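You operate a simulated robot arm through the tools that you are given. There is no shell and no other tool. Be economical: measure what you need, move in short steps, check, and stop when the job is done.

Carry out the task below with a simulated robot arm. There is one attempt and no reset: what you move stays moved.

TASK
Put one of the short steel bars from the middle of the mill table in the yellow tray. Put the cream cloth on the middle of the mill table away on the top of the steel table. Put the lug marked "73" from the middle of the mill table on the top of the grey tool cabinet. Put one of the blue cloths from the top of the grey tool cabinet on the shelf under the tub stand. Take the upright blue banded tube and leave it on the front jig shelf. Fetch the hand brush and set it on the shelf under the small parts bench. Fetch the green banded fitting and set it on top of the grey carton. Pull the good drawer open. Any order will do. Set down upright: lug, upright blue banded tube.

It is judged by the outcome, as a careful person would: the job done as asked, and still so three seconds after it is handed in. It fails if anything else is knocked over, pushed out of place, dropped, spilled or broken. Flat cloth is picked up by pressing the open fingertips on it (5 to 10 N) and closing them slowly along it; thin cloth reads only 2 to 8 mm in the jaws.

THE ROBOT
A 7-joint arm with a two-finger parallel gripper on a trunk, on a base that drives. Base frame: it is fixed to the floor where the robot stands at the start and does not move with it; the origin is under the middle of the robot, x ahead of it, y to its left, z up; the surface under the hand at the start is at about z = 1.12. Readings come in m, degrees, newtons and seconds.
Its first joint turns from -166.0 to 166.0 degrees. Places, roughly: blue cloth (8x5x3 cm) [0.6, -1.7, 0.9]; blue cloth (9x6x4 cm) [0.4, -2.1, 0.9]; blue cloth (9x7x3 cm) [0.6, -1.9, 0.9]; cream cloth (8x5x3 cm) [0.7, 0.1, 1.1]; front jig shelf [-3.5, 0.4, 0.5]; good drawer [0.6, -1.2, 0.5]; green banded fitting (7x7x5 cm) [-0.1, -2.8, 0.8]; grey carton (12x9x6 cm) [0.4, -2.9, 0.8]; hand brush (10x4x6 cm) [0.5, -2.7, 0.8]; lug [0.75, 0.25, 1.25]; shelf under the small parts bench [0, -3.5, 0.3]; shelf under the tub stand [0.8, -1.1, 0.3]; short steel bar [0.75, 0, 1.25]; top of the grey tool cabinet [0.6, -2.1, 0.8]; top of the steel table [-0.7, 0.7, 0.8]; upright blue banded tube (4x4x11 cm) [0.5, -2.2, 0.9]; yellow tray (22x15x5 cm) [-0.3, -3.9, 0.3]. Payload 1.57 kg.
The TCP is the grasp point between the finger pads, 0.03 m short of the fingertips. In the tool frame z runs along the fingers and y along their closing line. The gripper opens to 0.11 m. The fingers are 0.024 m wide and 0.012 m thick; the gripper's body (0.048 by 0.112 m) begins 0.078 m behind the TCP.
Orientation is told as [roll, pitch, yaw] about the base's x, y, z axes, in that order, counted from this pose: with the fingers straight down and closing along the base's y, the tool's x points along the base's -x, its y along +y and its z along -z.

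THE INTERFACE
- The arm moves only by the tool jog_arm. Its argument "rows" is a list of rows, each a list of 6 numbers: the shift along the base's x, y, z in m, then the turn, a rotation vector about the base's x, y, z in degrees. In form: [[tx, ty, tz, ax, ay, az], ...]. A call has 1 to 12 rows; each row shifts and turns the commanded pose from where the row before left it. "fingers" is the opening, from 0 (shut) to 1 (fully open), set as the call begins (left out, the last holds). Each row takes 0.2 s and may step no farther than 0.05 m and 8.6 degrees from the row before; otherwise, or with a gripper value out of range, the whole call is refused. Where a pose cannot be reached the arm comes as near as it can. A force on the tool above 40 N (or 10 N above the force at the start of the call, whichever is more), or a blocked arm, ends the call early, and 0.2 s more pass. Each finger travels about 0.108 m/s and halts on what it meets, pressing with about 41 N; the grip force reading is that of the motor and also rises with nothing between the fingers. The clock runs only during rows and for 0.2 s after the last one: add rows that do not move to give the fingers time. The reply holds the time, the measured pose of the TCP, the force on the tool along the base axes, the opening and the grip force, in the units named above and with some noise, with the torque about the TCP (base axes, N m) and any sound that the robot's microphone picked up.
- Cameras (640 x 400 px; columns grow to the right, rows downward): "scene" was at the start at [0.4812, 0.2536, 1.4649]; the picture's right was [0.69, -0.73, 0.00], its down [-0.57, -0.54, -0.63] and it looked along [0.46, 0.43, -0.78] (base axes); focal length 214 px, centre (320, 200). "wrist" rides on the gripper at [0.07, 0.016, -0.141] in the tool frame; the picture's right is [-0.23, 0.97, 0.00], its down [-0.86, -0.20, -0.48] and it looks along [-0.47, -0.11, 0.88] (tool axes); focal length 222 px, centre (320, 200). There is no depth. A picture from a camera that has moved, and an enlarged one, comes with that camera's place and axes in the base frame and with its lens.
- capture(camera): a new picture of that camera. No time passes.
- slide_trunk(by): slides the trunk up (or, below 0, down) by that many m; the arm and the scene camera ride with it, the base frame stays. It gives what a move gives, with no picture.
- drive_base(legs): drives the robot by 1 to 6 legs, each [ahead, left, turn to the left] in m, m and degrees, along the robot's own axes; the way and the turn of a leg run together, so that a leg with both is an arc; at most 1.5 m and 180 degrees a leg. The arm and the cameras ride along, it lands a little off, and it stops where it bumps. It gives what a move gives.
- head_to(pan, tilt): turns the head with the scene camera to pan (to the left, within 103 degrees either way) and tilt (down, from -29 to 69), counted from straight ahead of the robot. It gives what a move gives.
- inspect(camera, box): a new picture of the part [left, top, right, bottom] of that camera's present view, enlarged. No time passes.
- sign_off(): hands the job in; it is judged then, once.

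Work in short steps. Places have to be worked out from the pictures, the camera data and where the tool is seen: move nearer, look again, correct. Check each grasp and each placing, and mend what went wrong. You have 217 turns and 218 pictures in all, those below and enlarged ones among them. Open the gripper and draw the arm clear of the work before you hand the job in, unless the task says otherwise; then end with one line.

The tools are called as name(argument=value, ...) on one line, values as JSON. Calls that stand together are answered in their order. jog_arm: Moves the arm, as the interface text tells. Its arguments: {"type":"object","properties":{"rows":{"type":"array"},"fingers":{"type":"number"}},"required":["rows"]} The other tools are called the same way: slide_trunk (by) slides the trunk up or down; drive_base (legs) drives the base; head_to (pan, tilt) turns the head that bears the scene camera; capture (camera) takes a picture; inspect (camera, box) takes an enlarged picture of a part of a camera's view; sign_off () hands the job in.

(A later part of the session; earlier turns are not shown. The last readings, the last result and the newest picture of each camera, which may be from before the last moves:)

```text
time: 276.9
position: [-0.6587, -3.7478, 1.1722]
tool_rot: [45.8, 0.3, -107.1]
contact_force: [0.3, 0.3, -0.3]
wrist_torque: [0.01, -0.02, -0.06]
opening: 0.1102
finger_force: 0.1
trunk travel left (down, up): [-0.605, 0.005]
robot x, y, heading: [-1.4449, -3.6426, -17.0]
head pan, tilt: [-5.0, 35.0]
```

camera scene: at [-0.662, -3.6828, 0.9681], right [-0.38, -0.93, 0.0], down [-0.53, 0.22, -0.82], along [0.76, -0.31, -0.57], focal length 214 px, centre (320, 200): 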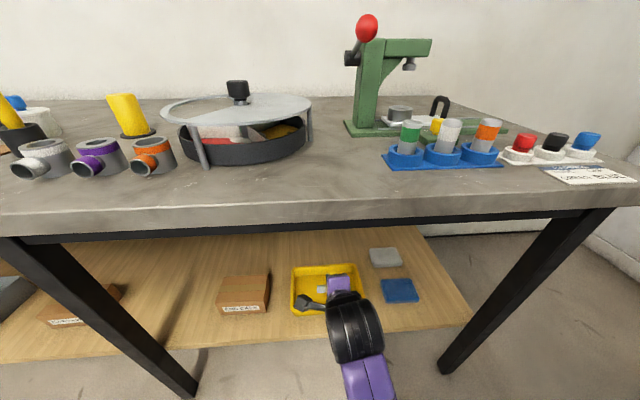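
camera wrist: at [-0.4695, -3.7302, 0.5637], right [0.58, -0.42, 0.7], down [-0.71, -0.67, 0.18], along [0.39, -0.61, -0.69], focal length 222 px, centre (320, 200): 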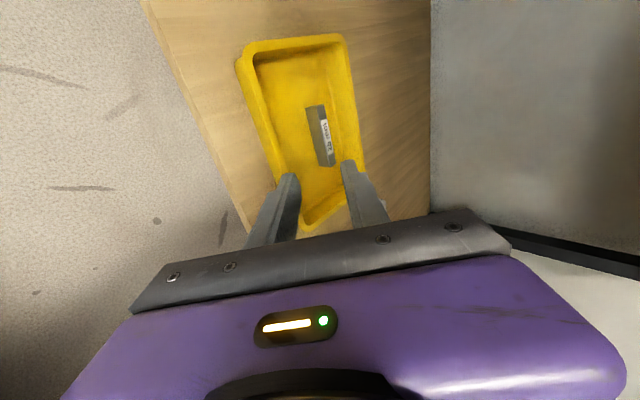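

I drive along the bench front toward its left half.

drive_base(legs=[[0.1, 0.6, 0], [0.2, 0.65, 0]])

head_to(pan=0, tilt=45)

capture(camera="scene")

capture(camera="wrist")

```text
time: 282.6
position: [-0.1265, -2.813, 1.1718]
tool_rot: [45.8, 0.4, -100.7]
contact_force: [0.3, 1.1, 0.2]
wrist_torque: [-0.01, -0.01, 0.01]
opening: 0.1098
finger_force: 0.0
trunk travel left (down, up): [-0.605, 0.005]
robot x, y, heading: [-0.9236, -2.7948, -10.6]
head pan, tilt: [-5.0, 35.0]
stopped in leg 2: the robot was blocked; the commanded pose is now the measured one
```

```text
time: 283.3
position: [-0.1268, -2.8131, 1.1722]
tool_rot: [45.8, 0.4, -100.8]
contact_force: [0.0, 0.2, 0.3]
wrist_torque: [0.01, 0.0, -0.03]
opening: 0.1096
finger_force: 0.1
trunk travel left (down, up): [-0.605, 0.005]
robot x, y, heading: [-0.9203, -2.7927, -10.9]
head pan, tilt: [0.0, 45.0]
```

```text
95 pictures are left
camera scene: at [-0.386, -2.6925, 1.5534], right [-0.19, -0.98, 0.0], down [-0.69, 0.13, -0.71], along [0.7, -0.13, -0.71], focal length 214 px, centre (320, 200)
```

scene: 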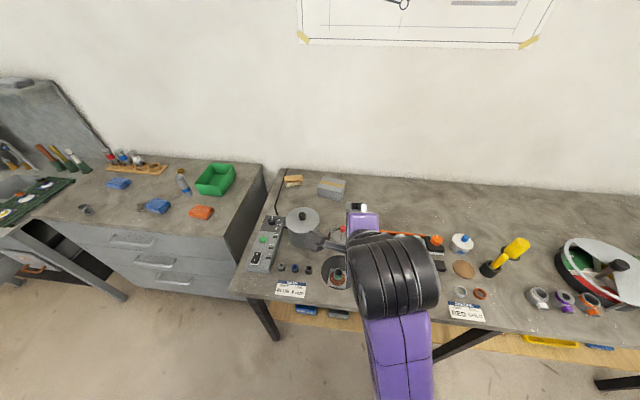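

```text
94 pictures are left
camera wrist: at [-0.2019, -2.7284, 1.2827], right [0.62, -0.35, 0.7], down [-0.63, -0.75, 0.18], along [0.46, -0.56, -0.69], focal length 222 px, centre (320, 200)
```

wrist: 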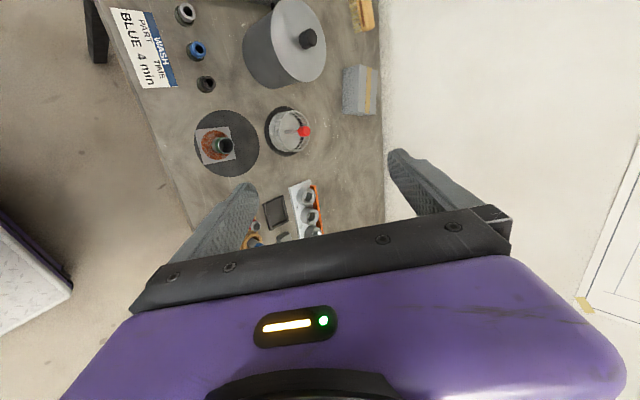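

The base bumped lightly (likely the wheeled table's corner). I zoom on the fitting, then check behind-left for the bumped table.

inspect(camera="wrist", box=[180, 0, 400, 200])

head_to(pan=103, tilt=35)

capture(camera="scene")

```text
2.00 times, centred on (290, 100) of wrist
camera zoom: at [-0.2019, -2.7284, 1.2827], right [0.62, -0.35, 0.7], down [-0.63, -0.75, 0.18], along [0.46, -0.56, -0.69], focal length 444 px, centre (380, 400)
```

zoom: 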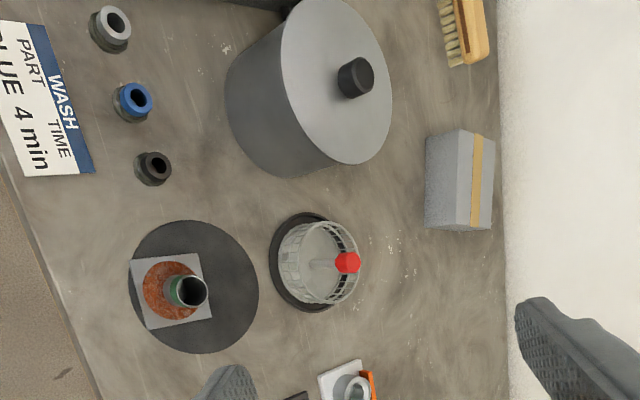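

```text
time: 285.1
position: [-0.1267, -2.8133, 1.1719]
tool_rot: [45.8, 0.4, -100.6]
contact_force: [0.1, 0.1, -0.6]
wrist_torque: [-0.03, 0.03, -0.02]
opening: 0.1101
finger_force: 0.0
trunk travel left (down, up): [-0.605, 0.005]
robot x, y, heading: [-0.9205, -2.7968, -10.5]
head pan, tilt: [103.0, 35.0]
```

```text
92 pictures are left
camera scene: at [-0.4695, -2.5893, 1.5681], right [1.0, 0.04, 0.0], down [0.02, -0.57, -0.82], along [-0.03, 0.82, -0.57], focal length 214 px, centre (320, 200)
```

scene: 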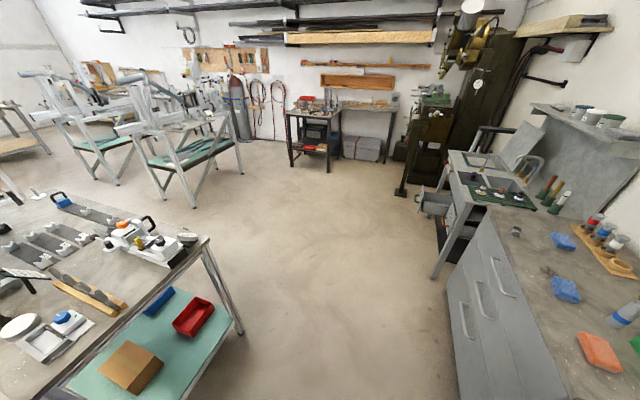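

Nothing is disturbed. The green-banded fitting stands on the dark disc at about (−0.1,−2.8); carton and brush lie at the back. I bring the hand to vertical, then yaw to robot-aligned 0° for a forward-leaning grip.

jog_arm(rows=[[0, 0, 0, 1.4, 7.4, 0], [0, 0, 0, 1.4, 7.4, 0], [0, 0, 0, 1.4, 7.4, 0], [0, 0, 0, 1.4, 7.4, 0], [0, 0, 0, 1.4, 7.4, 0], [0, 0, 0, 1.4, 7.4, 0], [0, 0, 0, 0, 0, 0]])

jog_arm(rows=[[0, 0, 0, 0, 0, 8.5], [0, 0, 0, 0, 0, 8.5], [0, 0, 0, 0, 0, 8.5], [0, 0, 0, 0, 0, 8.5], [0, 0, 0, 0, 0, 8.5], [0, 0, 0, 0, 0, 8.5], [0, 0, 0, 0, 0, 8.5], [0, 0, 0, 0, 0, 8.5], [0, 0, 0, 0, 0, 8.5], [0, 0, 0, 0, 0, 8.5], [0, 0, 0, 0, 0, 5]])

head_to(pan=0, tilt=45)

capture(camera="scene")

capture(camera="wrist")

```text
time: 286.7
position: [-0.1268, -2.8125, 1.1717]
tool_rot: [38.3, 0.4, -100.7]
contact_force: [-0.2, 0.0, -0.6]
wrist_torque: [0.01, 0.03, -0.02]
opening: 0.1104
finger_force: 0.0
out of reach, approached as far as the arm can: row 2, 3, 4, 5, 6
trunk travel left (down, up): [-0.605, 0.005]
robot x, y, heading: [-0.9179, -2.7956, -10.6]
head pan, tilt: [103.0, 35.0]
```

```text
time: 289.1
position: [-0.1276, -2.8141, 1.1727]
tool_rot: [38.3, 0.3, -10.6]
contact_force: [-0.1, 0.2, 0.3]
wrist_torque: [-0.02, -0.03, 0.0]
opening: 0.1101
finger_force: 0.0
trunk travel left (down, up): [-0.605, 0.005]
robot x, y, heading: [-0.9212, -2.7932, -10.9]
head pan, tilt: [103.0, 35.0]
```

```text
time: 290.9
position: [-0.128, -2.8136, 1.1716]
tool_rot: [38.3, 0.5, -10.7]
contact_force: [-0.1, 0.4, -0.4]
wrist_torque: [0.03, -0.01, -0.04]
opening: 0.11
finger_force: 0.0
trunk travel left (down, up): [-0.605, 0.005]
robot x, y, heading: [-0.9251, -2.7964, -10.4]
head pan, tilt: [0.0, 45.0]
```

```text
91 pictures are left
camera scene: at [-0.3861, -2.6924, 1.5533], right [-0.19, -0.98, 0.0], down [-0.69, 0.13, -0.71], along [0.69, -0.13, -0.71], focal length 214 px, centre (320, 200)
```

scene: 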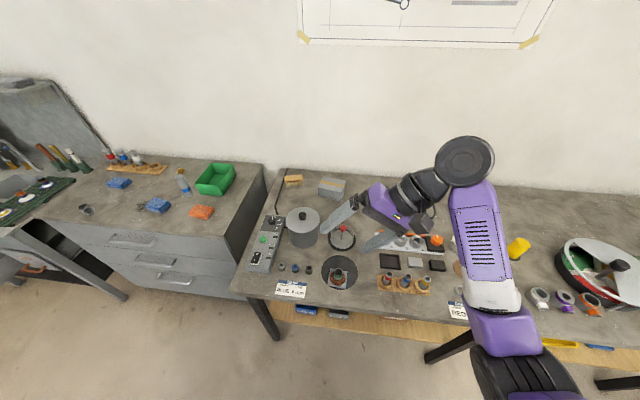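

```text
90 pictures are left
camera wrist: at [-0.2082, -2.8738, 1.2937], right [0.37, 0.71, 0.6], down [0.76, -0.6, 0.25], along [0.54, 0.36, -0.76], focal length 222 px, centre (320, 200)
```

wrist: 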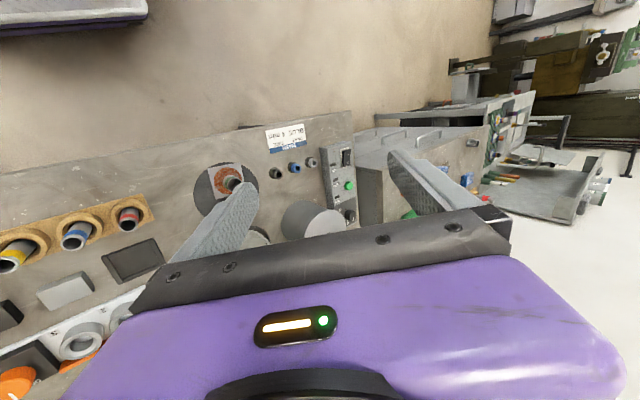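

The hand kept its lean (now sideways) and the forearm returned to the right. I untilt it to vertical, lowering slightly.

jog_arm(rows=[[0, 0, -0.02, -7.4, 1.4, 0], [0, 0, -0.02, -7.4, 1.4, 0], [0, 0, -0.02, -7.4, 1.4, 0], [0, 0, 0, -7.4, 1.4, 0], [0, 0, 0, -7.4, 1.4, 0], [0, 0, 0, 0, 0, 0]])

capture(camera="scene")

```text
time: 292.3
position: [-0.1262, -2.8141, 1.113]
tool_rot: [0.5, 0.4, -10.9]
contact_force: [0.5, -0.7, 0.5]
wrist_torque: [-0.01, 0.01, 0.01]
opening: 0.1102
finger_force: 0.0
trunk travel left (down, up): [-0.605, 0.005]
robot x, y, heading: [-0.917, -2.7973, -10.7]
head pan, tilt: [0.0, 45.0]
```

```text
89 pictures are left
camera scene: at [-0.3861, -2.6925, 1.5533], right [-0.19, -0.98, 0.0], down [-0.69, 0.13, -0.71], along [0.69, -0.13, -0.71], focal length 214 px, centre (320, 200)
```

scene: 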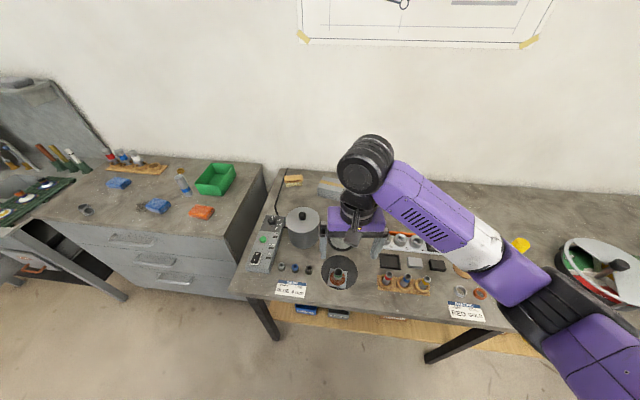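

Vertical and robot-aligned now, forearm from the right. Fitting ≈ (−0.085,−2.806), carton ≈ (0.317,−2.877), brush ≈ (0.42,−2.71). I lower the trunk partway and view the fitting with the wrist camera.

slide_trunk(by=-0.12)

jog_arm(rows=[[0, 0, 0.04, -1.2, -6.5, 0], [0, 0, 0.04, -1.2, -6.5, 0], [0, 0, 0.02, -1.2, -6.5, 0], [0, 0, 0, 0, 0, 0]])

slide_trunk(by=-0.12)

capture(camera="wrist")

capture(camera="scene")

```text
time: 293.8
position: [-0.1268, -2.8133, 0.9934]
tool_rot: [0.5, 0.2, -10.9]
contact_force: [-0.7, -0.1, 0.9]
wrist_torque: [-0.02, 0.04, 0.01]
opening: 0.1099
finger_force: 0.1
trunk travel left (down, up): [-0.485, 0.125]
robot x, y, heading: [-0.9215, -2.7943, -10.8]
head pan, tilt: [0.0, 45.0]
```

```text
time: 294.8
position: [-0.1239, -2.813, 1.0936]
tool_rot: [0.8, -19.6, -11.1]
contact_force: [-1.0, 0.1, -0.6]
wrist_torque: [0.01, 0.05, 0.01]
opening: 0.11
finger_force: 0.0
trunk travel left (down, up): [-0.485, 0.125]
robot x, y, heading: [-0.9212, -2.7936, -10.8]
head pan, tilt: [0.0, 45.0]
```

```text
time: 296.3
position: [-0.1239, -2.8138, 0.9732]
tool_rot: [0.8, -19.4, -11.0]
contact_force: [-0.2, 0.2, -0.6]
wrist_torque: [0.01, -0.05, 0.0]
opening: 0.1101
finger_force: 0.0
trunk travel left (down, up): [-0.365, 0.245]
robot x, y, heading: [-0.9197, -2.7977, -10.6]
head pan, tilt: [0.0, 45.0]
```

```text
88 pictures are left
camera wrist: at [-0.2327, -2.7775, 1.0832], right [0.39, 0.92, 0.09], down [0.6, -0.33, 0.73], along [0.7, -0.23, -0.67], focal length 222 px, centre (320, 200)
```

wrist: 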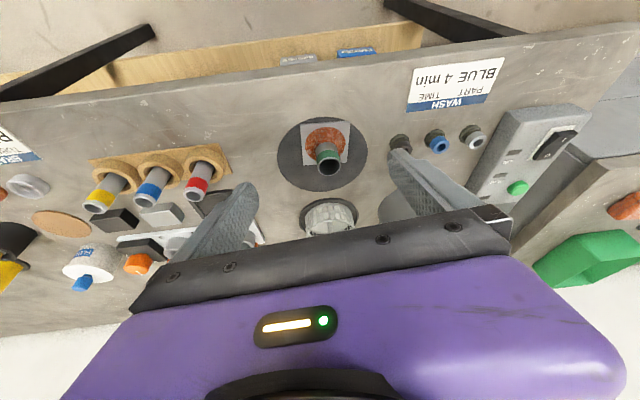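

```text
87 pictures are left
camera scene: at [-0.3861, -2.6925, 1.3134], right [-0.19, -0.98, 0.0], down [-0.69, 0.13, -0.71], along [0.69, -0.13, -0.71], focal length 214 px, centre (320, 200)
```

scene: 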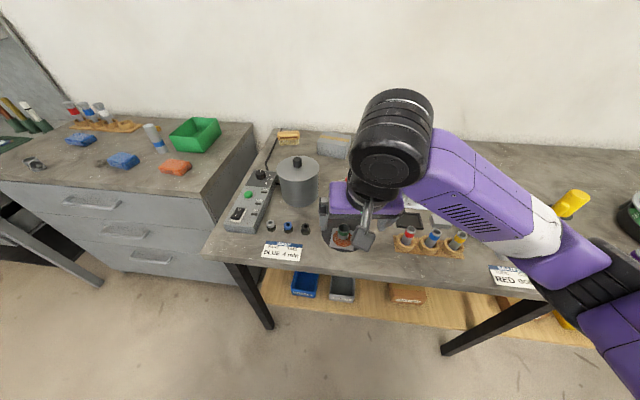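

Fitting centre (−0.093, −2.81), top z ≈ 0.905. I narrow the jaws to 7 cm to spare the neighbours, move over it and descend to grip the pipe.

jog_arm(rows=[[0.025, 0.005, 0, 0, 0, 0], [0, 0, -0.02, 0, 0, 0], [0, 0, 0, 0, 0, 0]], fingers=0.64)

capture(camera="wrist")

```text
time: 297.1
position: [-0.1001, -2.8084, 0.9524]
tool_rot: [0.8, -19.4, -10.9]
contact_force: [0.8, 0.1, 0.9]
wrist_torque: [0.01, 0.03, 0.0]
opening: 0.0706
finger_force: 0.1
trunk travel left (down, up): [-0.365, 0.245]
robot x, y, heading: [-0.9229, -2.7947, -10.5]
head pan, tilt: [0.0, 45.0]
```

```text
86 pictures are left
camera wrist: at [-0.2078, -2.7724, 1.0632], right [0.39, 0.92, 0.09], down [0.6, -0.33, 0.73], along [0.7, -0.23, -0.67], focal length 222 px, centre (320, 200)
```

wrist: 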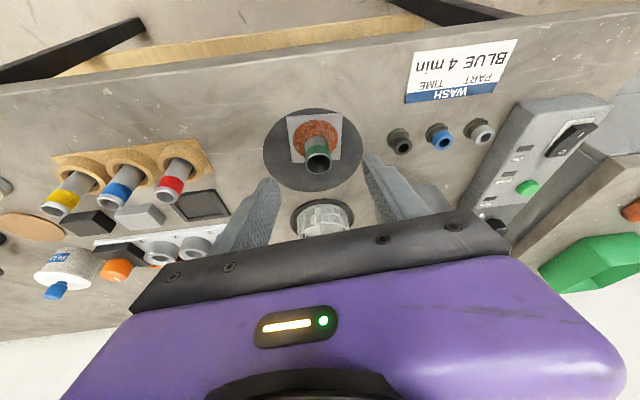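

Centred. Descend to grip height.

jog_arm(rows=[[0, 0, -0.02, 0, 0, 0], [0, 0, -0.018, 0, 0, 0], [0, 0, -0.01, 0, 0, 0], [0, 0, 0, 0, 0, 0]])

inspect(camera="wrist", box=[220, 90, 420, 215])

inspect(camera="scene", box=[260, 170, 460, 295])

```text
time: 298.1
position: [-0.1004, -2.8088, 0.9045]
tool_rot: [0.8, -19.5, -10.9]
contact_force: [0.4, 0.4, -0.2]
wrist_torque: [0.01, 0.02, -0.06]
opening: 0.0705
finger_force: 0.1
trunk travel left (down, up): [-0.365, 0.245]
robot x, y, heading: [-0.9211, -2.7973, -10.6]
head pan, tilt: [0.0, 45.0]
```

```text
3.20 times, centred on (320, 152) of wrist
camera zoom: at [-0.208, -2.772, 1.0144], right [0.39, 0.92, 0.09], down [0.6, -0.33, 0.73], along [0.7, -0.23, -0.67], focal length 711 px, centre (320, 352)
```

zoom: 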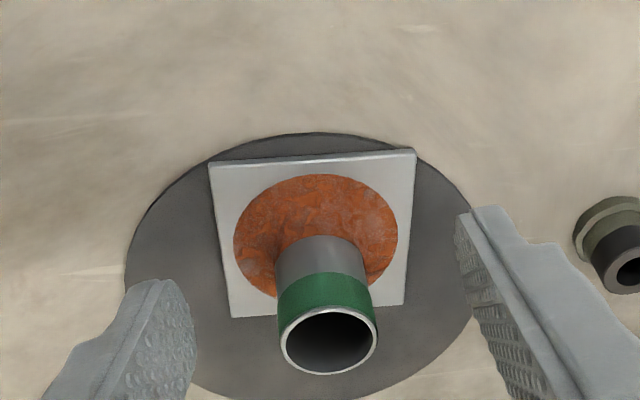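

```text
3.20 times, centred on (360, 232) of scene
camera zoom: at [-0.3861, -2.6925, 1.3133], right [-0.19, -0.98, 0.0], down [-0.69, 0.13, -0.71], along [0.69, -0.13, -0.71], focal length 686 px, centre (192, 96)
```

zoom: 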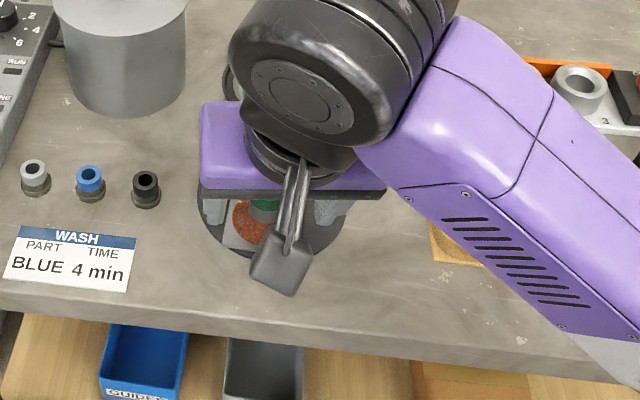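

Jaws straddle the pipe well. Close and lift.

jog_arm(rows=[[0, 0, 0, 0, 0, 0], [0, 0, 0, 0, 0, 0], [0, 0, 0, 0, 0, 0], [0, 0, 0, 0, 0, 0]], fingers=0.05)

jog_arm(rows=[[0, 0, 0.03, 0, 0, 0], [0, 0, 0.04, 0, 0, 0], [0, 0, 0.04, 0, 0, 0], [0, 0, 0.03, 0, 0, 0], [0, 0, 0, 0, 0, 0]])

capture(camera="wrist")

```text
time: 299.1
position: [-0.1002, -2.8082, 0.9044]
tool_rot: [0.8, -19.4, -10.9]
contact_force: [0.0, -0.1, -0.4]
wrist_torque: [-0.02, 0.0, -0.02]
opening: 0.0056
finger_force: 0.1
trunk travel left (down, up): [-0.365, 0.245]
robot x, y, heading: [-0.917, -2.7962, -10.6]
head pan, tilt: [0.0, 45.0]
```

```text
time: 300.3
position: [-0.1008, -2.8085, 1.0455]
tool_rot: [0.8, -19.4, -10.9]
contact_force: [0.1, 0.6, -0.1]
wrist_torque: [0.0, -0.01, -0.01]
opening: 0.0054
finger_force: 0.1
trunk travel left (down, up): [-0.365, 0.245]
robot x, y, heading: [-0.92, -2.7939, -10.6]
head pan, tilt: [0.0, 45.0]
```

```text
83 pictures are left
camera wrist: at [-0.2082, -2.7725, 1.1563], right [0.39, 0.92, 0.09], down [0.6, -0.33, 0.73], along [0.7, -0.23, -0.67], focal length 222 px, centre (320, 200)
```

wrist: 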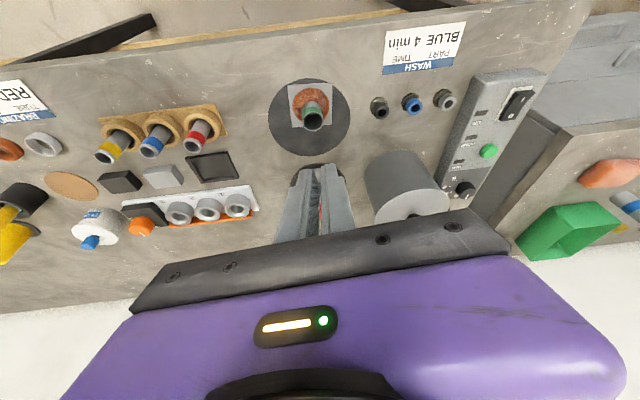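

Missed: triangulating three views puts the pipe at (−0.072, −2.814), top z 0.881 (bench z ≈ 0.831). I reopen and go to the corrected spot.

jog_arm(rows=[[0.011, -0.002, 0, 0, 0, 0], [0.012, -0.003, 0, 0, 0, 0], [0, 0, -0.04, 0, 0, 0], [0, 0, -0.04, 0, 0, 0], [0, 0, -0.035, 0, 0, 0], [0, 0, 0, 0, 0, 0]], fingers=0.64)

inspect(camera="wrist", box=[220, 100, 420, 225])

```text
time: 301.7
position: [-0.0762, -2.813, 0.9305]
tool_rot: [0.9, -19.6, -11.0]
contact_force: [1.2, -1.0, -0.5]
wrist_torque: [-0.03, 0.0, 0.02]
opening: 0.0701
finger_force: 0.1
trunk travel left (down, up): [-0.365, 0.245]
robot x, y, heading: [-0.9222, -2.7916, -10.7]
head pan, tilt: [0.0, 45.0]
```

```text
3.20 times, centred on (320, 162) of wrist
camera zoom: at [-0.185, -2.7769, 1.0402], right [0.39, 0.92, 0.09], down [0.6, -0.33, 0.73], along [0.7, -0.23, -0.67], focal length 711 px, centre (320, 320)
```

zoom: 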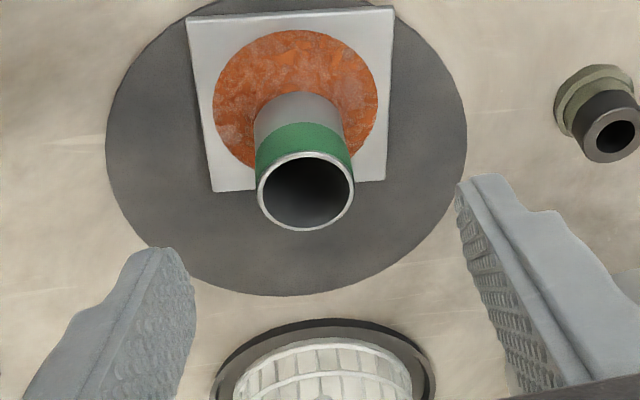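

Position confirmed. Descend to TCP z 0.880 and close.

jog_arm(rows=[[0, -0.003, -0.02, 0, 0, 0], [0, 0, -0.02, 0, 0, 0], [0, 0, -0.01, 0, 0, 0], [0, 0, 0, 0, 0, 0]])

inspect(camera="wrist", box=[220, 100, 420, 225])

jog_arm(rows=[[0, 0, 0, 0, 0, 0], [0, 0, 0, 0, 0, 0], [0, 0, 0, 0, 0, 0], [0, 0, 0, 0, 0, 0]], fingers=0.05)

```text
time: 302.7
position: [-0.0788, -2.8156, 0.8795]
tool_rot: [0.8, -19.4, -10.9]
contact_force: [0.3, -0.5, -0.8]
wrist_torque: [0.02, -0.04, -0.03]
opening: 0.0705
finger_force: 0.0
trunk travel left (down, up): [-0.365, 0.245]
robot x, y, heading: [-0.9202, -2.7951, -10.7]
head pan, tilt: [0.0, 45.0]
```

```text
3.20 times, centred on (320, 162) of wrist
camera zoom: at [-0.1856, -2.7809, 0.9895], right [0.39, 0.92, 0.09], down [0.6, -0.33, 0.73], along [0.7, -0.23, -0.67], focal length 711 px, centre (320, 320)
```

zoom: 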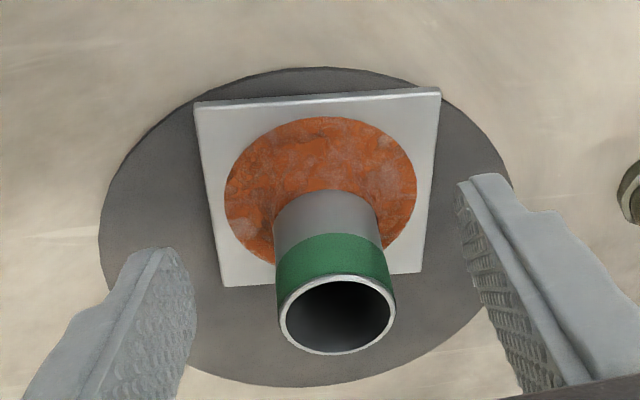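

```text
time: 303.7
position: [-0.0779, -2.8171, 0.8802]
tool_rot: [0.8, -19.5, -11.0]
contact_force: [-0.4, -1.4, 2.2]
wrist_torque: [-0.22, -0.07, -0.07]
opening: 0.0281
finger_force: 38.3
trunk travel left (down, up): [-0.365, 0.245]
robot x, y, heading: [-0.9227, -2.7931, -10.6]
head pan, tilt: [0.0, 45.0]
```

Gripped at 2.8 cm. Lift and check.

jog_arm(rows=[[0, 0, 0.03, 0, 0, 0], [0, 0, 0.04, 0, 0, 0], [0, 0, 0.04, 0, 0, 0], [0, 0, 0.04, 0, 0, 0], [0, 0, 0, 0, 0, 0]])

capture(camera="wrist")

capture(camera="scene")

```text
time: 304.9
position: [-0.0775, -2.8154, 1.0304]
tool_rot: [0.7, -19.5, -11.0]
contact_force: [0.4, 0.9, -1.3]
wrist_torque: [0.01, 0.02, 0.01]
opening: 0.0282
finger_force: 37.9
trunk travel left (down, up): [-0.365, 0.245]
robot x, y, heading: [-0.9228, -2.7943, -10.5]
head pan, tilt: [0.0, 45.0]
```

```text
80 pictures are left
camera wrist: at [-0.1856, -2.7795, 1.1401], right [0.39, 0.92, 0.09], down [0.6, -0.33, 0.73], along [0.7, -0.23, -0.67], focal length 222 px, centre (320, 200)
```

wrist: 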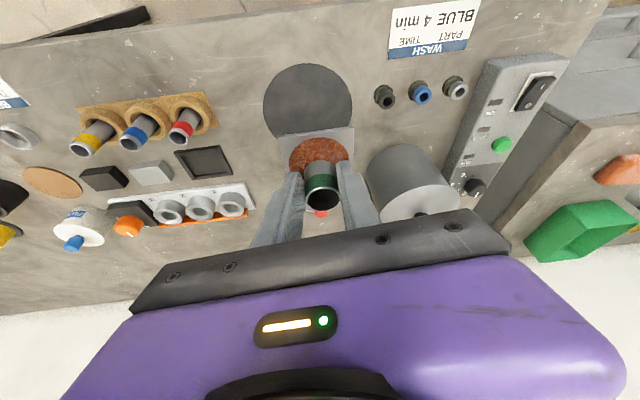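

```text
79 pictures are left
camera scene: at [-0.386, -2.6925, 1.3133], right [-0.19, -0.98, 0.0], down [-0.69, 0.13, -0.71], along [0.69, -0.13, -0.71], focal length 214 px, centre (320, 200)
```

scene: 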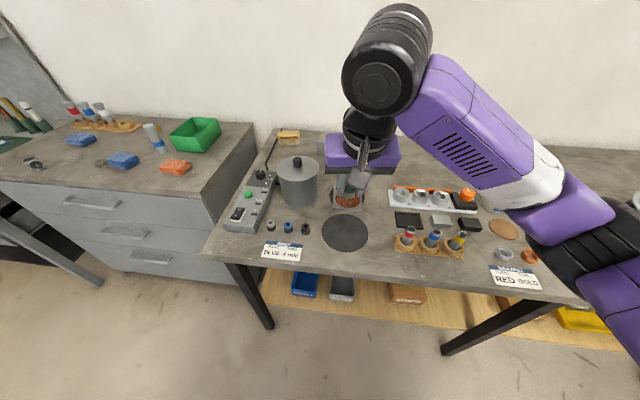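

The fitting is held (its base 4.9 cm below TCP). Carton top centre ≈ (0.33, −2.882), z ≈ 0.89. I raise, shift right of the pot, and drive 0.25 ahead.

jog_arm(rows=[[0, -0.02, 0.03, 0, 0, 0], [0, -0.02, 0.03, 0, 0, 0], [0, 0, 0, 0, 0, 0]])

drive_base(legs=[[0.25, 0, 0]])

capture(camera="wrist")

capture(camera="scene")

```text
time: 305.7
position: [-0.0792, -2.8548, 1.0891]
tool_rot: [0.8, -19.5, -10.9]
contact_force: [-0.4, 0.8, -1.5]
wrist_torque: [-0.01, 0.04, 0.01]
opening: 0.0274
finger_force: 38.0
trunk travel left (down, up): [-0.365, 0.245]
robot x, y, heading: [-0.9198, -2.7951, -10.8]
head pan, tilt: [0.0, 45.0]
```

```text
time: 307.6
position: [0.1651, -2.8947, 1.0896]
tool_rot: [0.8, -19.5, -10.5]
contact_force: [-0.7, 0.5, -1.2]
wrist_torque: [0.01, 0.04, 0.01]
opening: 0.0278
finger_force: 38.4
trunk travel left (down, up): [-0.365, 0.245]
robot x, y, heading: [-0.6761, -2.8394, -10.3]
head pan, tilt: [0.0, 45.0]
```

```text
78 pictures are left
camera wrist: at [0.0578, -2.859, 1.2005], right [0.38, 0.92, 0.09], down [0.6, -0.32, 0.73], along [0.7, -0.23, -0.67], focal length 222 px, centre (320, 200)
```

wrist: 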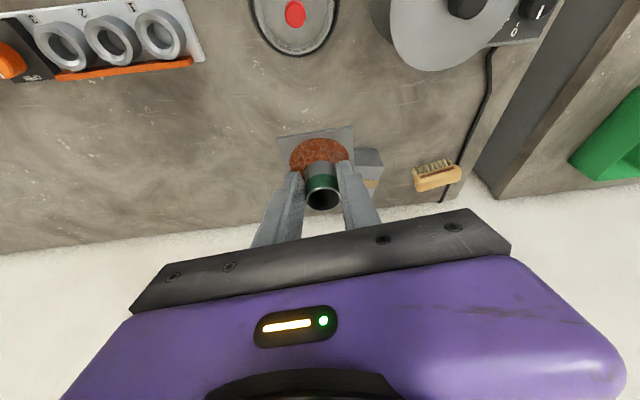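

```text
77 pictures are left
camera scene: at [-0.1431, -2.7333, 1.3133], right [-0.18, -0.98, 0.0], down [-0.7, 0.13, -0.71], along [0.7, -0.13, -0.71], focal length 214 px, centre (320, 200)
```

scene: 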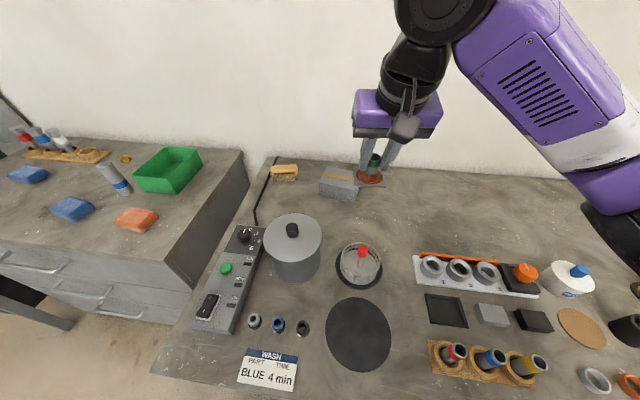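

Carton top centre refined to (0.338, −2.886), z≈0.893. I extend the arm over it.

jog_arm(rows=[[0.042, 0.0025, 0, 0, 0, 0], [0.042, 0.0025, -0.01, 0, 0, 0], [0.042, 0.0025, -0.02, 0, 0, 0], [0.041, 0.0025, -0.02, 0, 0, 0], [0, 0, 0, 0, 0, 0]])

capture(camera="wrist")

inspect(camera="scene", box=[260, 100, 460, 225])

```text
time: 308.8
position: [0.3347, -2.8815, 1.0414]
tool_rot: [0.8, -19.4, -10.5]
contact_force: [-0.3, 0.5, -0.9]
wrist_torque: [0.0, 0.03, 0.01]
opening: 0.0275
finger_force: 37.6
trunk travel left (down, up): [-0.365, 0.245]
robot x, y, heading: [-0.6771, -2.8413, -10.1]
head pan, tilt: [0.0, 45.0]
```

```text
76 pictures are left
camera wrist: at [0.2264, -2.847, 1.1516], right [0.38, 0.92, 0.09], down [0.6, -0.32, 0.73], along [0.7, -0.23, -0.67], focal length 222 px, centre (320, 200)
```

wrist: 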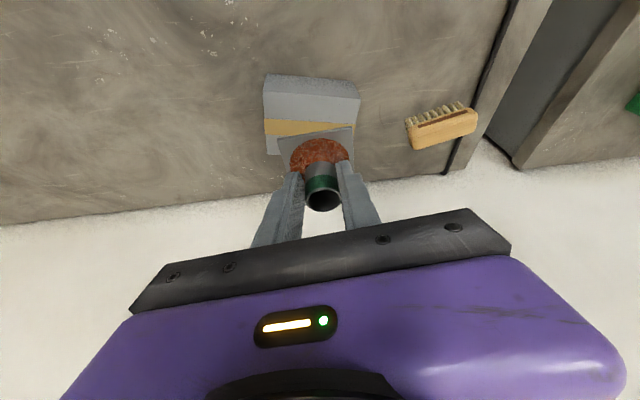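

```text
3.20 times, centred on (360, 162) of scene
camera zoom: at [-0.1432, -2.7332, 1.3133], right [-0.18, -0.98, 0.0], down [-0.7, 0.13, -0.71], along [0.7, -0.13, -0.71], focal length 686 px, centre (192, 320)
```

zoom: 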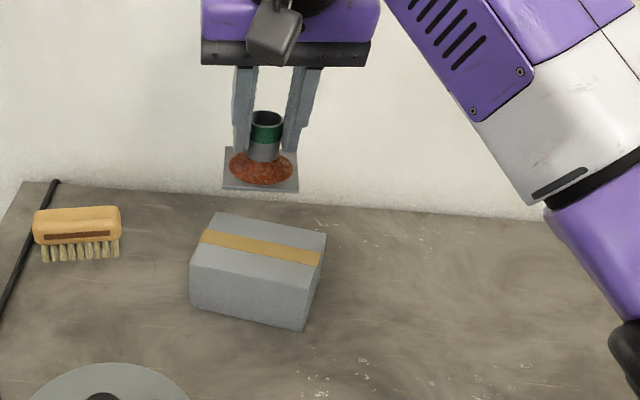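

Triangulation gives the carton top's centre (0.373, −2.898), z≈0.881. I shift by (+0.032, −0.018) and lower to just above, then verify.

jog_arm(rows=[[0.032, -0.0185, 0, 0, 0, 0], [0, 0, -0.04, 0, 0, 0], [0, 0, -0.04, 0, 0, 0], [0, 0, -0.015, 0, 0, 0], [0, 0, 0, 0, 0, 0]])

capture(camera="wrist")

inspect(camera="scene", box=[260, 100, 460, 225])

```text
time: 309.9
position: [0.365, -2.9023, 0.9459]
tool_rot: [0.7, -19.4, -10.6]
contact_force: [0.6, 0.2, -0.9]
wrist_torque: [0.02, 0.01, -0.06]
opening: 0.0279
finger_force: 38.1
trunk travel left (down, up): [-0.365, 0.245]
robot x, y, heading: [-0.6783, -2.8406, -10.2]
head pan, tilt: [0.0, 45.0]
```

```text
74 pictures are left
camera wrist: at [0.2574, -2.8674, 1.0552], right [0.38, 0.92, 0.09], down [0.6, -0.32, 0.73], along [0.7, -0.23, -0.67], focal length 222 px, centre (320, 200)
```

wrist: 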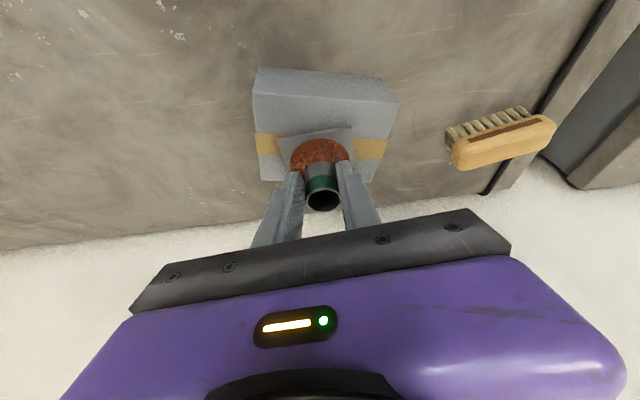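

```text
3.20 times, centred on (360, 162) of scene
camera zoom: at [-0.1431, -2.7333, 1.3133], right [-0.18, -0.98, 0.0], down [-0.7, 0.13, -0.71], along [0.7, -0.13, -0.71], focal length 686 px, centre (192, 320)
```

zoom: 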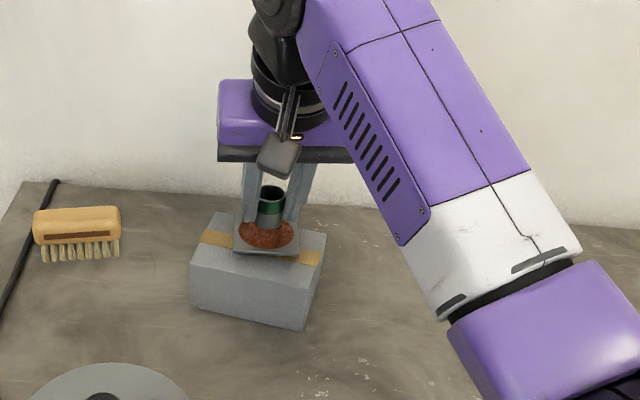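

Well centred. Descend slowly to contact.

jog_arm(rows=[[0, 0, -0.008, 0, 0, 0], [0, 0, -0.004, 0, 0, 0], [0, 0, -0.003, 0, 0, 0], [0, 0, 0, 0, 0, 0]])

```text
time: 310.9
position: [0.3656, -2.9023, 0.9344]
tool_rot: [1.0, -20.0, -10.5]
contact_force: [2.6, 3.3, 25.8]
wrist_torque: [-0.48, -0.35, -0.19]
opening: 0.0283
finger_force: 38.3
trunk travel left (down, up): [-0.365, 0.245]
robot x, y, heading: [-0.6784, -2.8413, -10.1]
head pan, tilt: [0.0, 45.0]
```

Contact (26 N) on the carton. I ease off 3 mm, open modestly and withdraw upward.

jog_arm(rows=[[0, 0, 0.003, 0, 0, 0], [0, 0, 0, 0, 0, 0]])

jog_arm(rows=[[0, 0, 0, 0, 0, 0], [0, 0, 0, 0, 0, 0], [0, 0, 0, 0, 0, 0], [-0.005, 0.001, 0.014, 0, 0, 0], [-0.01, 0.002, 0.03, 0, 0, 0], [-0.01, 0.002, 0.04, 0, 0, 0], [0, 0, 0.04, 0, 0, 0], [0, 0, 0, 0, 0, 0]], fingers=0.6)

capture(camera="wrist")

inspect(camera="scene", box=[260, 100, 460, 225])

```text
time: 311.6
position: [0.3647, -2.9035, 0.9337]
tool_rot: [0.8, -19.6, -10.6]
contact_force: [3.6, 1.6, 16.2]
wrist_torque: [-0.56, -0.71, 0.11]
opening: 0.0276
finger_force: 38.2
trunk travel left (down, up): [-0.365, 0.245]
robot x, y, heading: [-0.6796, -2.8443, -10.5]
head pan, tilt: [0.0, 45.0]
```

```text
time: 313.4
position: [0.3396, -2.8978, 1.0558]
tool_rot: [0.8, -19.4, -10.6]
contact_force: [-0.1, -0.5, -0.1]
wrist_torque: [0.03, 0.0, -0.03]
opening: 0.066
finger_force: 0.1
trunk travel left (down, up): [-0.365, 0.245]
robot x, y, heading: [-0.6792, -2.8382, -10.5]
head pan, tilt: [0.0, 45.0]
```

```text
72 pictures are left
camera wrist: at [0.2321, -2.8625, 1.1668], right [0.38, 0.92, 0.09], down [0.6, -0.32, 0.73], along [0.7, -0.23, -0.67], focal length 222 px, centre (320, 200)
```

wrist: 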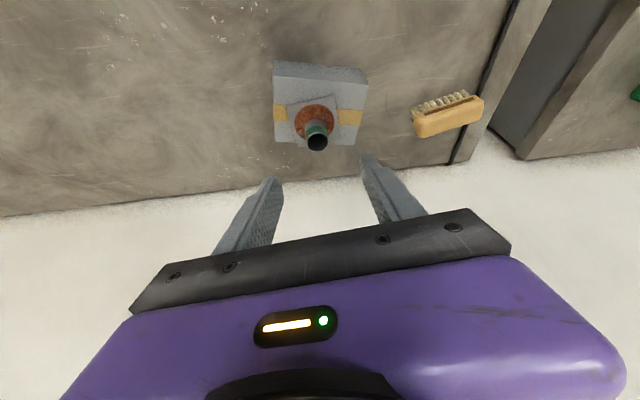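

```text
3.20 times, centred on (360, 162) of scene
camera zoom: at [-0.1431, -2.7333, 1.3133], right [-0.18, -0.98, 0.0], down [-0.7, 0.13, -0.71], along [0.7, -0.13, -0.71], focal length 686 px, centre (192, 320)
```

zoom: 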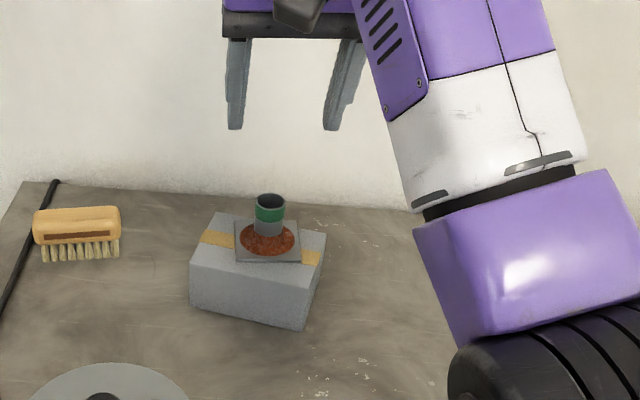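

The fitting stands centred on the carton. Next the hand brush: wood top centre ≈ (0.45, −2.728, 0.89), long side lateral. I retract, untilt, yaw −90° and re-tilt 20° forward (closing across the brush's 4 cm).

jog_arm(rows=[[-0.045, 0.01, 0.01, 0, 0, 0], [-0.045, 0.01, 0.01, 0, 0, 0], [-0.045, 0.01, 0, 1.2, 6.5, 0], [0, 0, 0, 1.2, 6.5, 0], [0, 0, 0, 1.2, 6.5, 0], [0, 0, 0, 0, 0, 0]], fingers=0.7)

jog_arm(rows=[[0, 0, 0, 0, 0, -8.5], [0, 0, 0, 0, 0, -8.5], [0, 0, 0, 0, 0, -8.5], [0, 0, 0, 0, 0, -8.5], [0, 0, 0, 0, 0, -8.5], [0, 0, 0, 0, 0, -8.5], [0, 0, 0, 0, 0, -8.5], [0, 0, 0, 0, 0, -8.5], [0, 0, 0, 0, 0, -8.5], [0, 0, 0, 0, 0, -8.5], [0, 0, 0, 0, 0, -5]])

drive_base(legs=[[0.08, 0, 0]])

capture(camera="wrist")

```text
time: 314.8
position: [0.205, -2.8686, 1.0783]
tool_rot: [0.9, 0.4, -10.5]
contact_force: [0.4, -0.1, 0.7]
wrist_torque: [0.01, -0.03, -0.01]
opening: 0.0771
finger_force: 0.1
trunk travel left (down, up): [-0.365, 0.245]
robot x, y, heading: [-0.6786, -2.8424, -10.0]
head pan, tilt: [0.0, 45.0]
```

```text
time: 317.1
position: [0.2055, -2.8668, 1.0782]
tool_rot: [0.8, 0.3, -100.6]
contact_force: [0.2, 0.1, 0.2]
wrist_torque: [-0.01, -0.05, -0.01]
opening: 0.0771
finger_force: 0.1
trunk travel left (down, up): [-0.365, 0.245]
robot x, y, heading: [-0.6809, -2.8431, -10.4]
head pan, tilt: [0.0, 45.0]
```

```text
time: 318.2
position: [0.2835, -2.8791, 1.078]
tool_rot: [0.9, 0.3, -100.3]
contact_force: [0.9, 0.2, 0.6]
wrist_torque: [0.0, 0.0, -0.02]
opening: 0.0769
finger_force: 0.0
trunk travel left (down, up): [-0.365, 0.245]
robot x, y, heading: [-0.5982, -2.8528, -9.9]
head pan, tilt: [0.0, 45.0]
```

```text
70 pictures are left
camera wrist: at [0.3113, -2.8138, 1.2196], right [0.92, -0.4, 0.01], down [-0.36, -0.81, 0.47], along [-0.18, -0.44, -0.88], focal length 222 px, centre (320, 200)
```

wrist: 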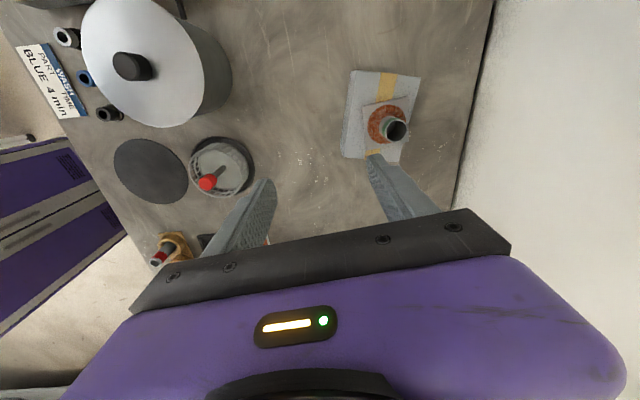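

No bump. I go 6 cm closer, move the arm left of the carton, and look for the brush.

drive_base(legs=[[0.06, 0, 0]])

jog_arm(rows=[[0, 0.045, 0, 0, 0, 0], [0, 0.045, 0, 0, 0, 0], [0.02, 0.04, 0, -1.2, -6.5, 0], [0.02, 0.025, 0, -1.2, -6.5, 0], [0, 0, 0, 0, 0, 0]])

capture(camera="wrist")

capture(camera="scene")

```text
time: 319.2
position: [0.343, -2.8901, 1.0776]
tool_rot: [0.9, 0.3, -100.5]
contact_force: [-0.1, 0.1, -0.1]
wrist_torque: [-0.03, 0.01, 0.02]
opening: 0.0771
finger_force: 0.0
trunk travel left (down, up): [-0.365, 0.245]
robot x, y, heading: [-0.5416, -2.8667, -9.9]
head pan, tilt: [0.0, 45.0]
```

```text
time: 320.4
position: [0.3846, -2.7355, 1.0758]
tool_rot: [14.1, 0.3, -100.3]
contact_force: [0.4, -0.7, 0.2]
wrist_torque: [0.01, -0.02, 0.03]
opening: 0.077
finger_force: 0.0
trunk travel left (down, up): [-0.365, 0.245]
robot x, y, heading: [-0.5389, -2.8668, -10.2]
head pan, tilt: [0.0, 45.0]
```

```text
69 pictures are left
camera wrist: at [0.3793, -2.6628, 1.2175], right [0.89, -0.39, 0.24], down [-0.46, -0.79, 0.41], along [0.02, -0.47, -0.88], focal length 222 px, centre (320, 200)
```

wrist: 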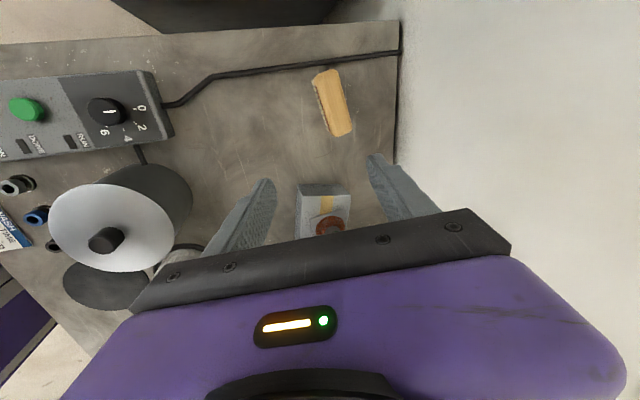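

```text
68 pictures are left
camera scene: at [-0.0044, -2.7568, 1.3133], right [-0.18, -0.98, 0.0], down [-0.7, 0.12, -0.71], along [0.7, -0.12, -0.71], focal length 214 px, centre (320, 200)
```

scene: 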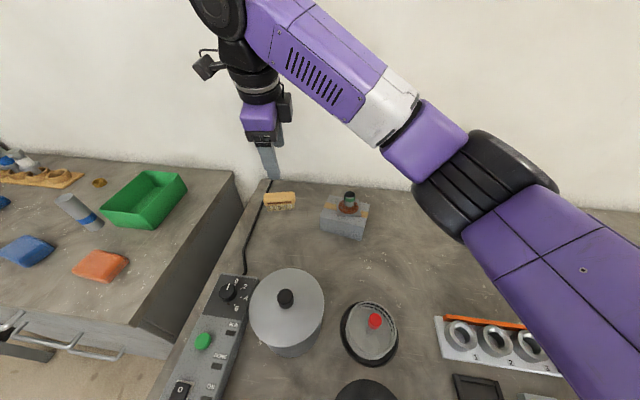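

Brush ≈ (0.460, −2.714), aligned with the jaws. I move above it and descend partway.

jog_arm(rows=[[0.037, 0.011, 0, 0, 0, 0], [0.037, 0.011, 0, 0, 0, 0], [0, 0, -0.05, 0, 0, 0], [0, 0, -0.05, 0, 0, 0], [0, 0, -0.03, 0, 0, 0], [0, 0, 0, 0, 0, 0]])

capture(camera="wrist")

inspect(camera="scene", box=[200, 130, 400, 255])

```text
time: 321.8
position: [0.4599, -2.7123, 0.9464]
tool_rot: [13.9, 0.2, -100.3]
contact_force: [0.5, 0.5, -0.2]
wrist_torque: [-0.03, 0.0, 0.03]
opening: 0.0773
finger_force: 0.0
trunk travel left (down, up): [-0.365, 0.245]
robot x, y, heading: [-0.5388, -2.8629, -10.3]
head pan, tilt: [0.0, 45.0]
```

```text
67 pictures are left
camera wrist: at [0.4539, -2.6416, 1.0888], right [0.89, -0.39, 0.24], down [-0.46, -0.79, 0.41], along [0.02, -0.47, -0.88], focal length 222 px, centre (320, 200)
```

wrist: 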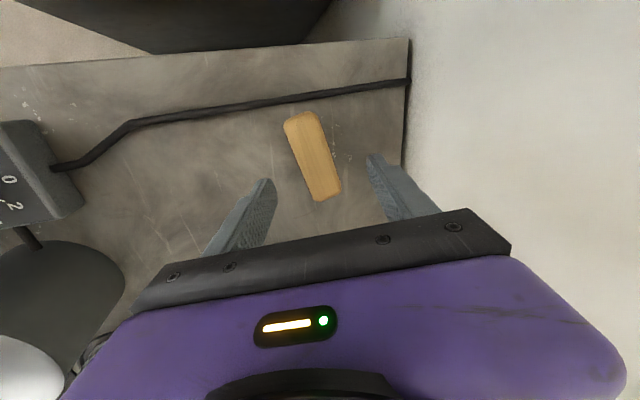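

```text
3.20 times, centred on (300, 192) of scene
camera zoom: at [-0.0044, -2.7569, 1.3133], right [-0.18, -0.98, 0.0], down [-0.7, 0.12, -0.71], along [0.7, -0.12, -0.71], focal length 686 px, centre (384, 224)
```

zoom: 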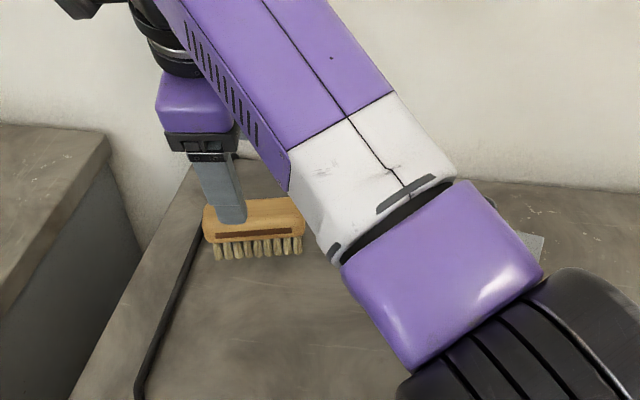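

Aligned; I shift 8 mm along the brush to its middle, and descend to grip the wood.

jog_arm(rows=[[0, -0.008, -0.03, 0, 0, 0], [0, 0, -0.02, 0, 0, 0], [0, 0, -0.012, 0, 0, 0], [0, 0, 0, 0, 0, 0]])

jog_arm(rows=[[0, 0, 0, 0, 0, 0], [0, 0, 0, 0, 0, 0], [0, 0, 0, 0, 0, 0], [0, 0, 0, 0, 0, 0]], fingers=0.1)

inspect(camera="scene", box=[200, 130, 400, 255])

```text
time: 322.8
position: [0.458, -2.7219, 0.8851]
tool_rot: [14.1, 0.3, -100.3]
contact_force: [-0.4, -0.3, 0.4]
wrist_torque: [0.0, 0.01, 0.01]
opening: 0.0772
finger_force: 0.1
trunk travel left (down, up): [-0.365, 0.245]
robot x, y, heading: [-0.5404, -2.8655, -10.2]
head pan, tilt: [0.0, 45.0]
```

```text
time: 323.8
position: [0.4575, -2.7216, 0.8866]
tool_rot: [14.0, 0.2, -100.3]
contact_force: [-2.4, 0.5, 7.8]
wrist_torque: [0.02, 0.26, 0.09]
opening: 0.0378
finger_force: 41.0
trunk travel left (down, up): [-0.365, 0.245]
robot x, y, heading: [-0.5386, -2.8664, -10.3]
head pan, tilt: [0.0, 45.0]
```

```text
3.20 times, centred on (300, 192) of scene
camera zoom: at [-0.0047, -2.7569, 1.3135], right [-0.18, -0.98, 0.0], down [-0.7, 0.12, -0.71], along [0.7, -0.12, -0.71], focal length 686 px, centre (384, 224)
```

zoom: 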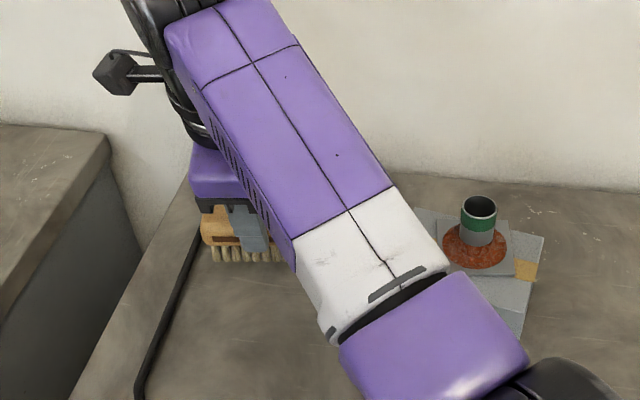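

Brush gripped (3.8 cm). I lift it and check that the carton and fitting are untouched.

jog_arm(rows=[[0, 0, 0.03, 0, 0, 0], [0, 0, 0.04, 0, 0, 0], [0, 0, 0.04, 0, 0, 0], [0, 0, 0.04, 0, 0, 0], [-0.02, 0, 0.03, 0, 0, 0], [0, 0, 0, 0, 0, 0]])

capture(camera="scene")

capture(camera="wrist")

```text
time: 325.2
position: [0.4378, -2.72, 1.0654]
tool_rot: [14.0, 0.3, -100.2]
contact_force: [0.3, 0.1, -0.1]
wrist_torque: [0.0, 0.0, -0.01]
opening: 0.0354
finger_force: 41.2
trunk travel left (down, up): [-0.365, 0.245]
robot x, y, heading: [-0.5397, -2.8619, -10.0]
head pan, tilt: [0.0, 45.0]
```

```text
64 pictures are left
camera scene: at [-0.0042, -2.7569, 1.3132], right [-0.18, -0.98, 0.0], down [-0.7, 0.12, -0.71], along [0.7, -0.12, -0.71], focal length 214 px, centre (320, 200)
```

scene: 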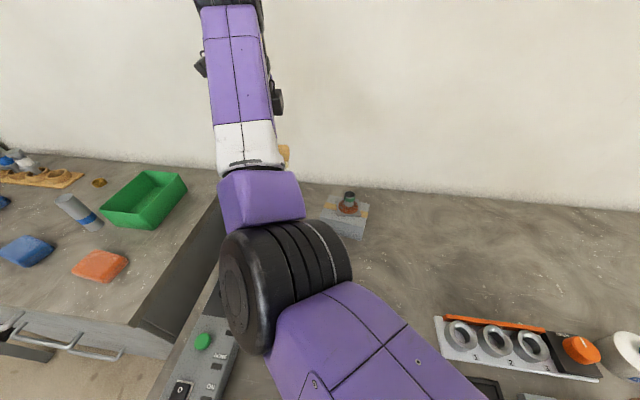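

```text
63 pictures are left
camera wrist: at [0.433, -2.6495, 1.2069], right [0.89, -0.39, 0.23], down [-0.46, -0.79, 0.41], along [0.02, -0.47, -0.88], focal length 222 px, centre (320, 200)
```

wrist: 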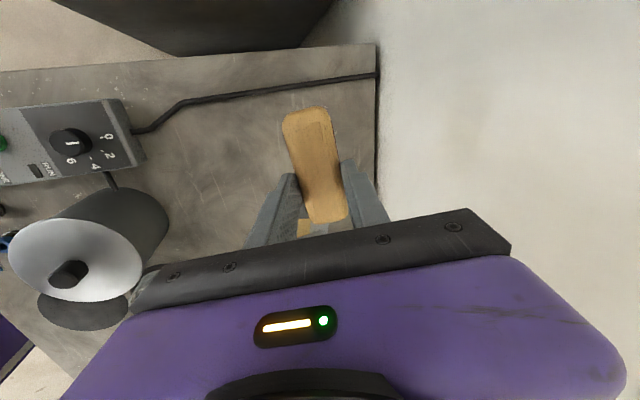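

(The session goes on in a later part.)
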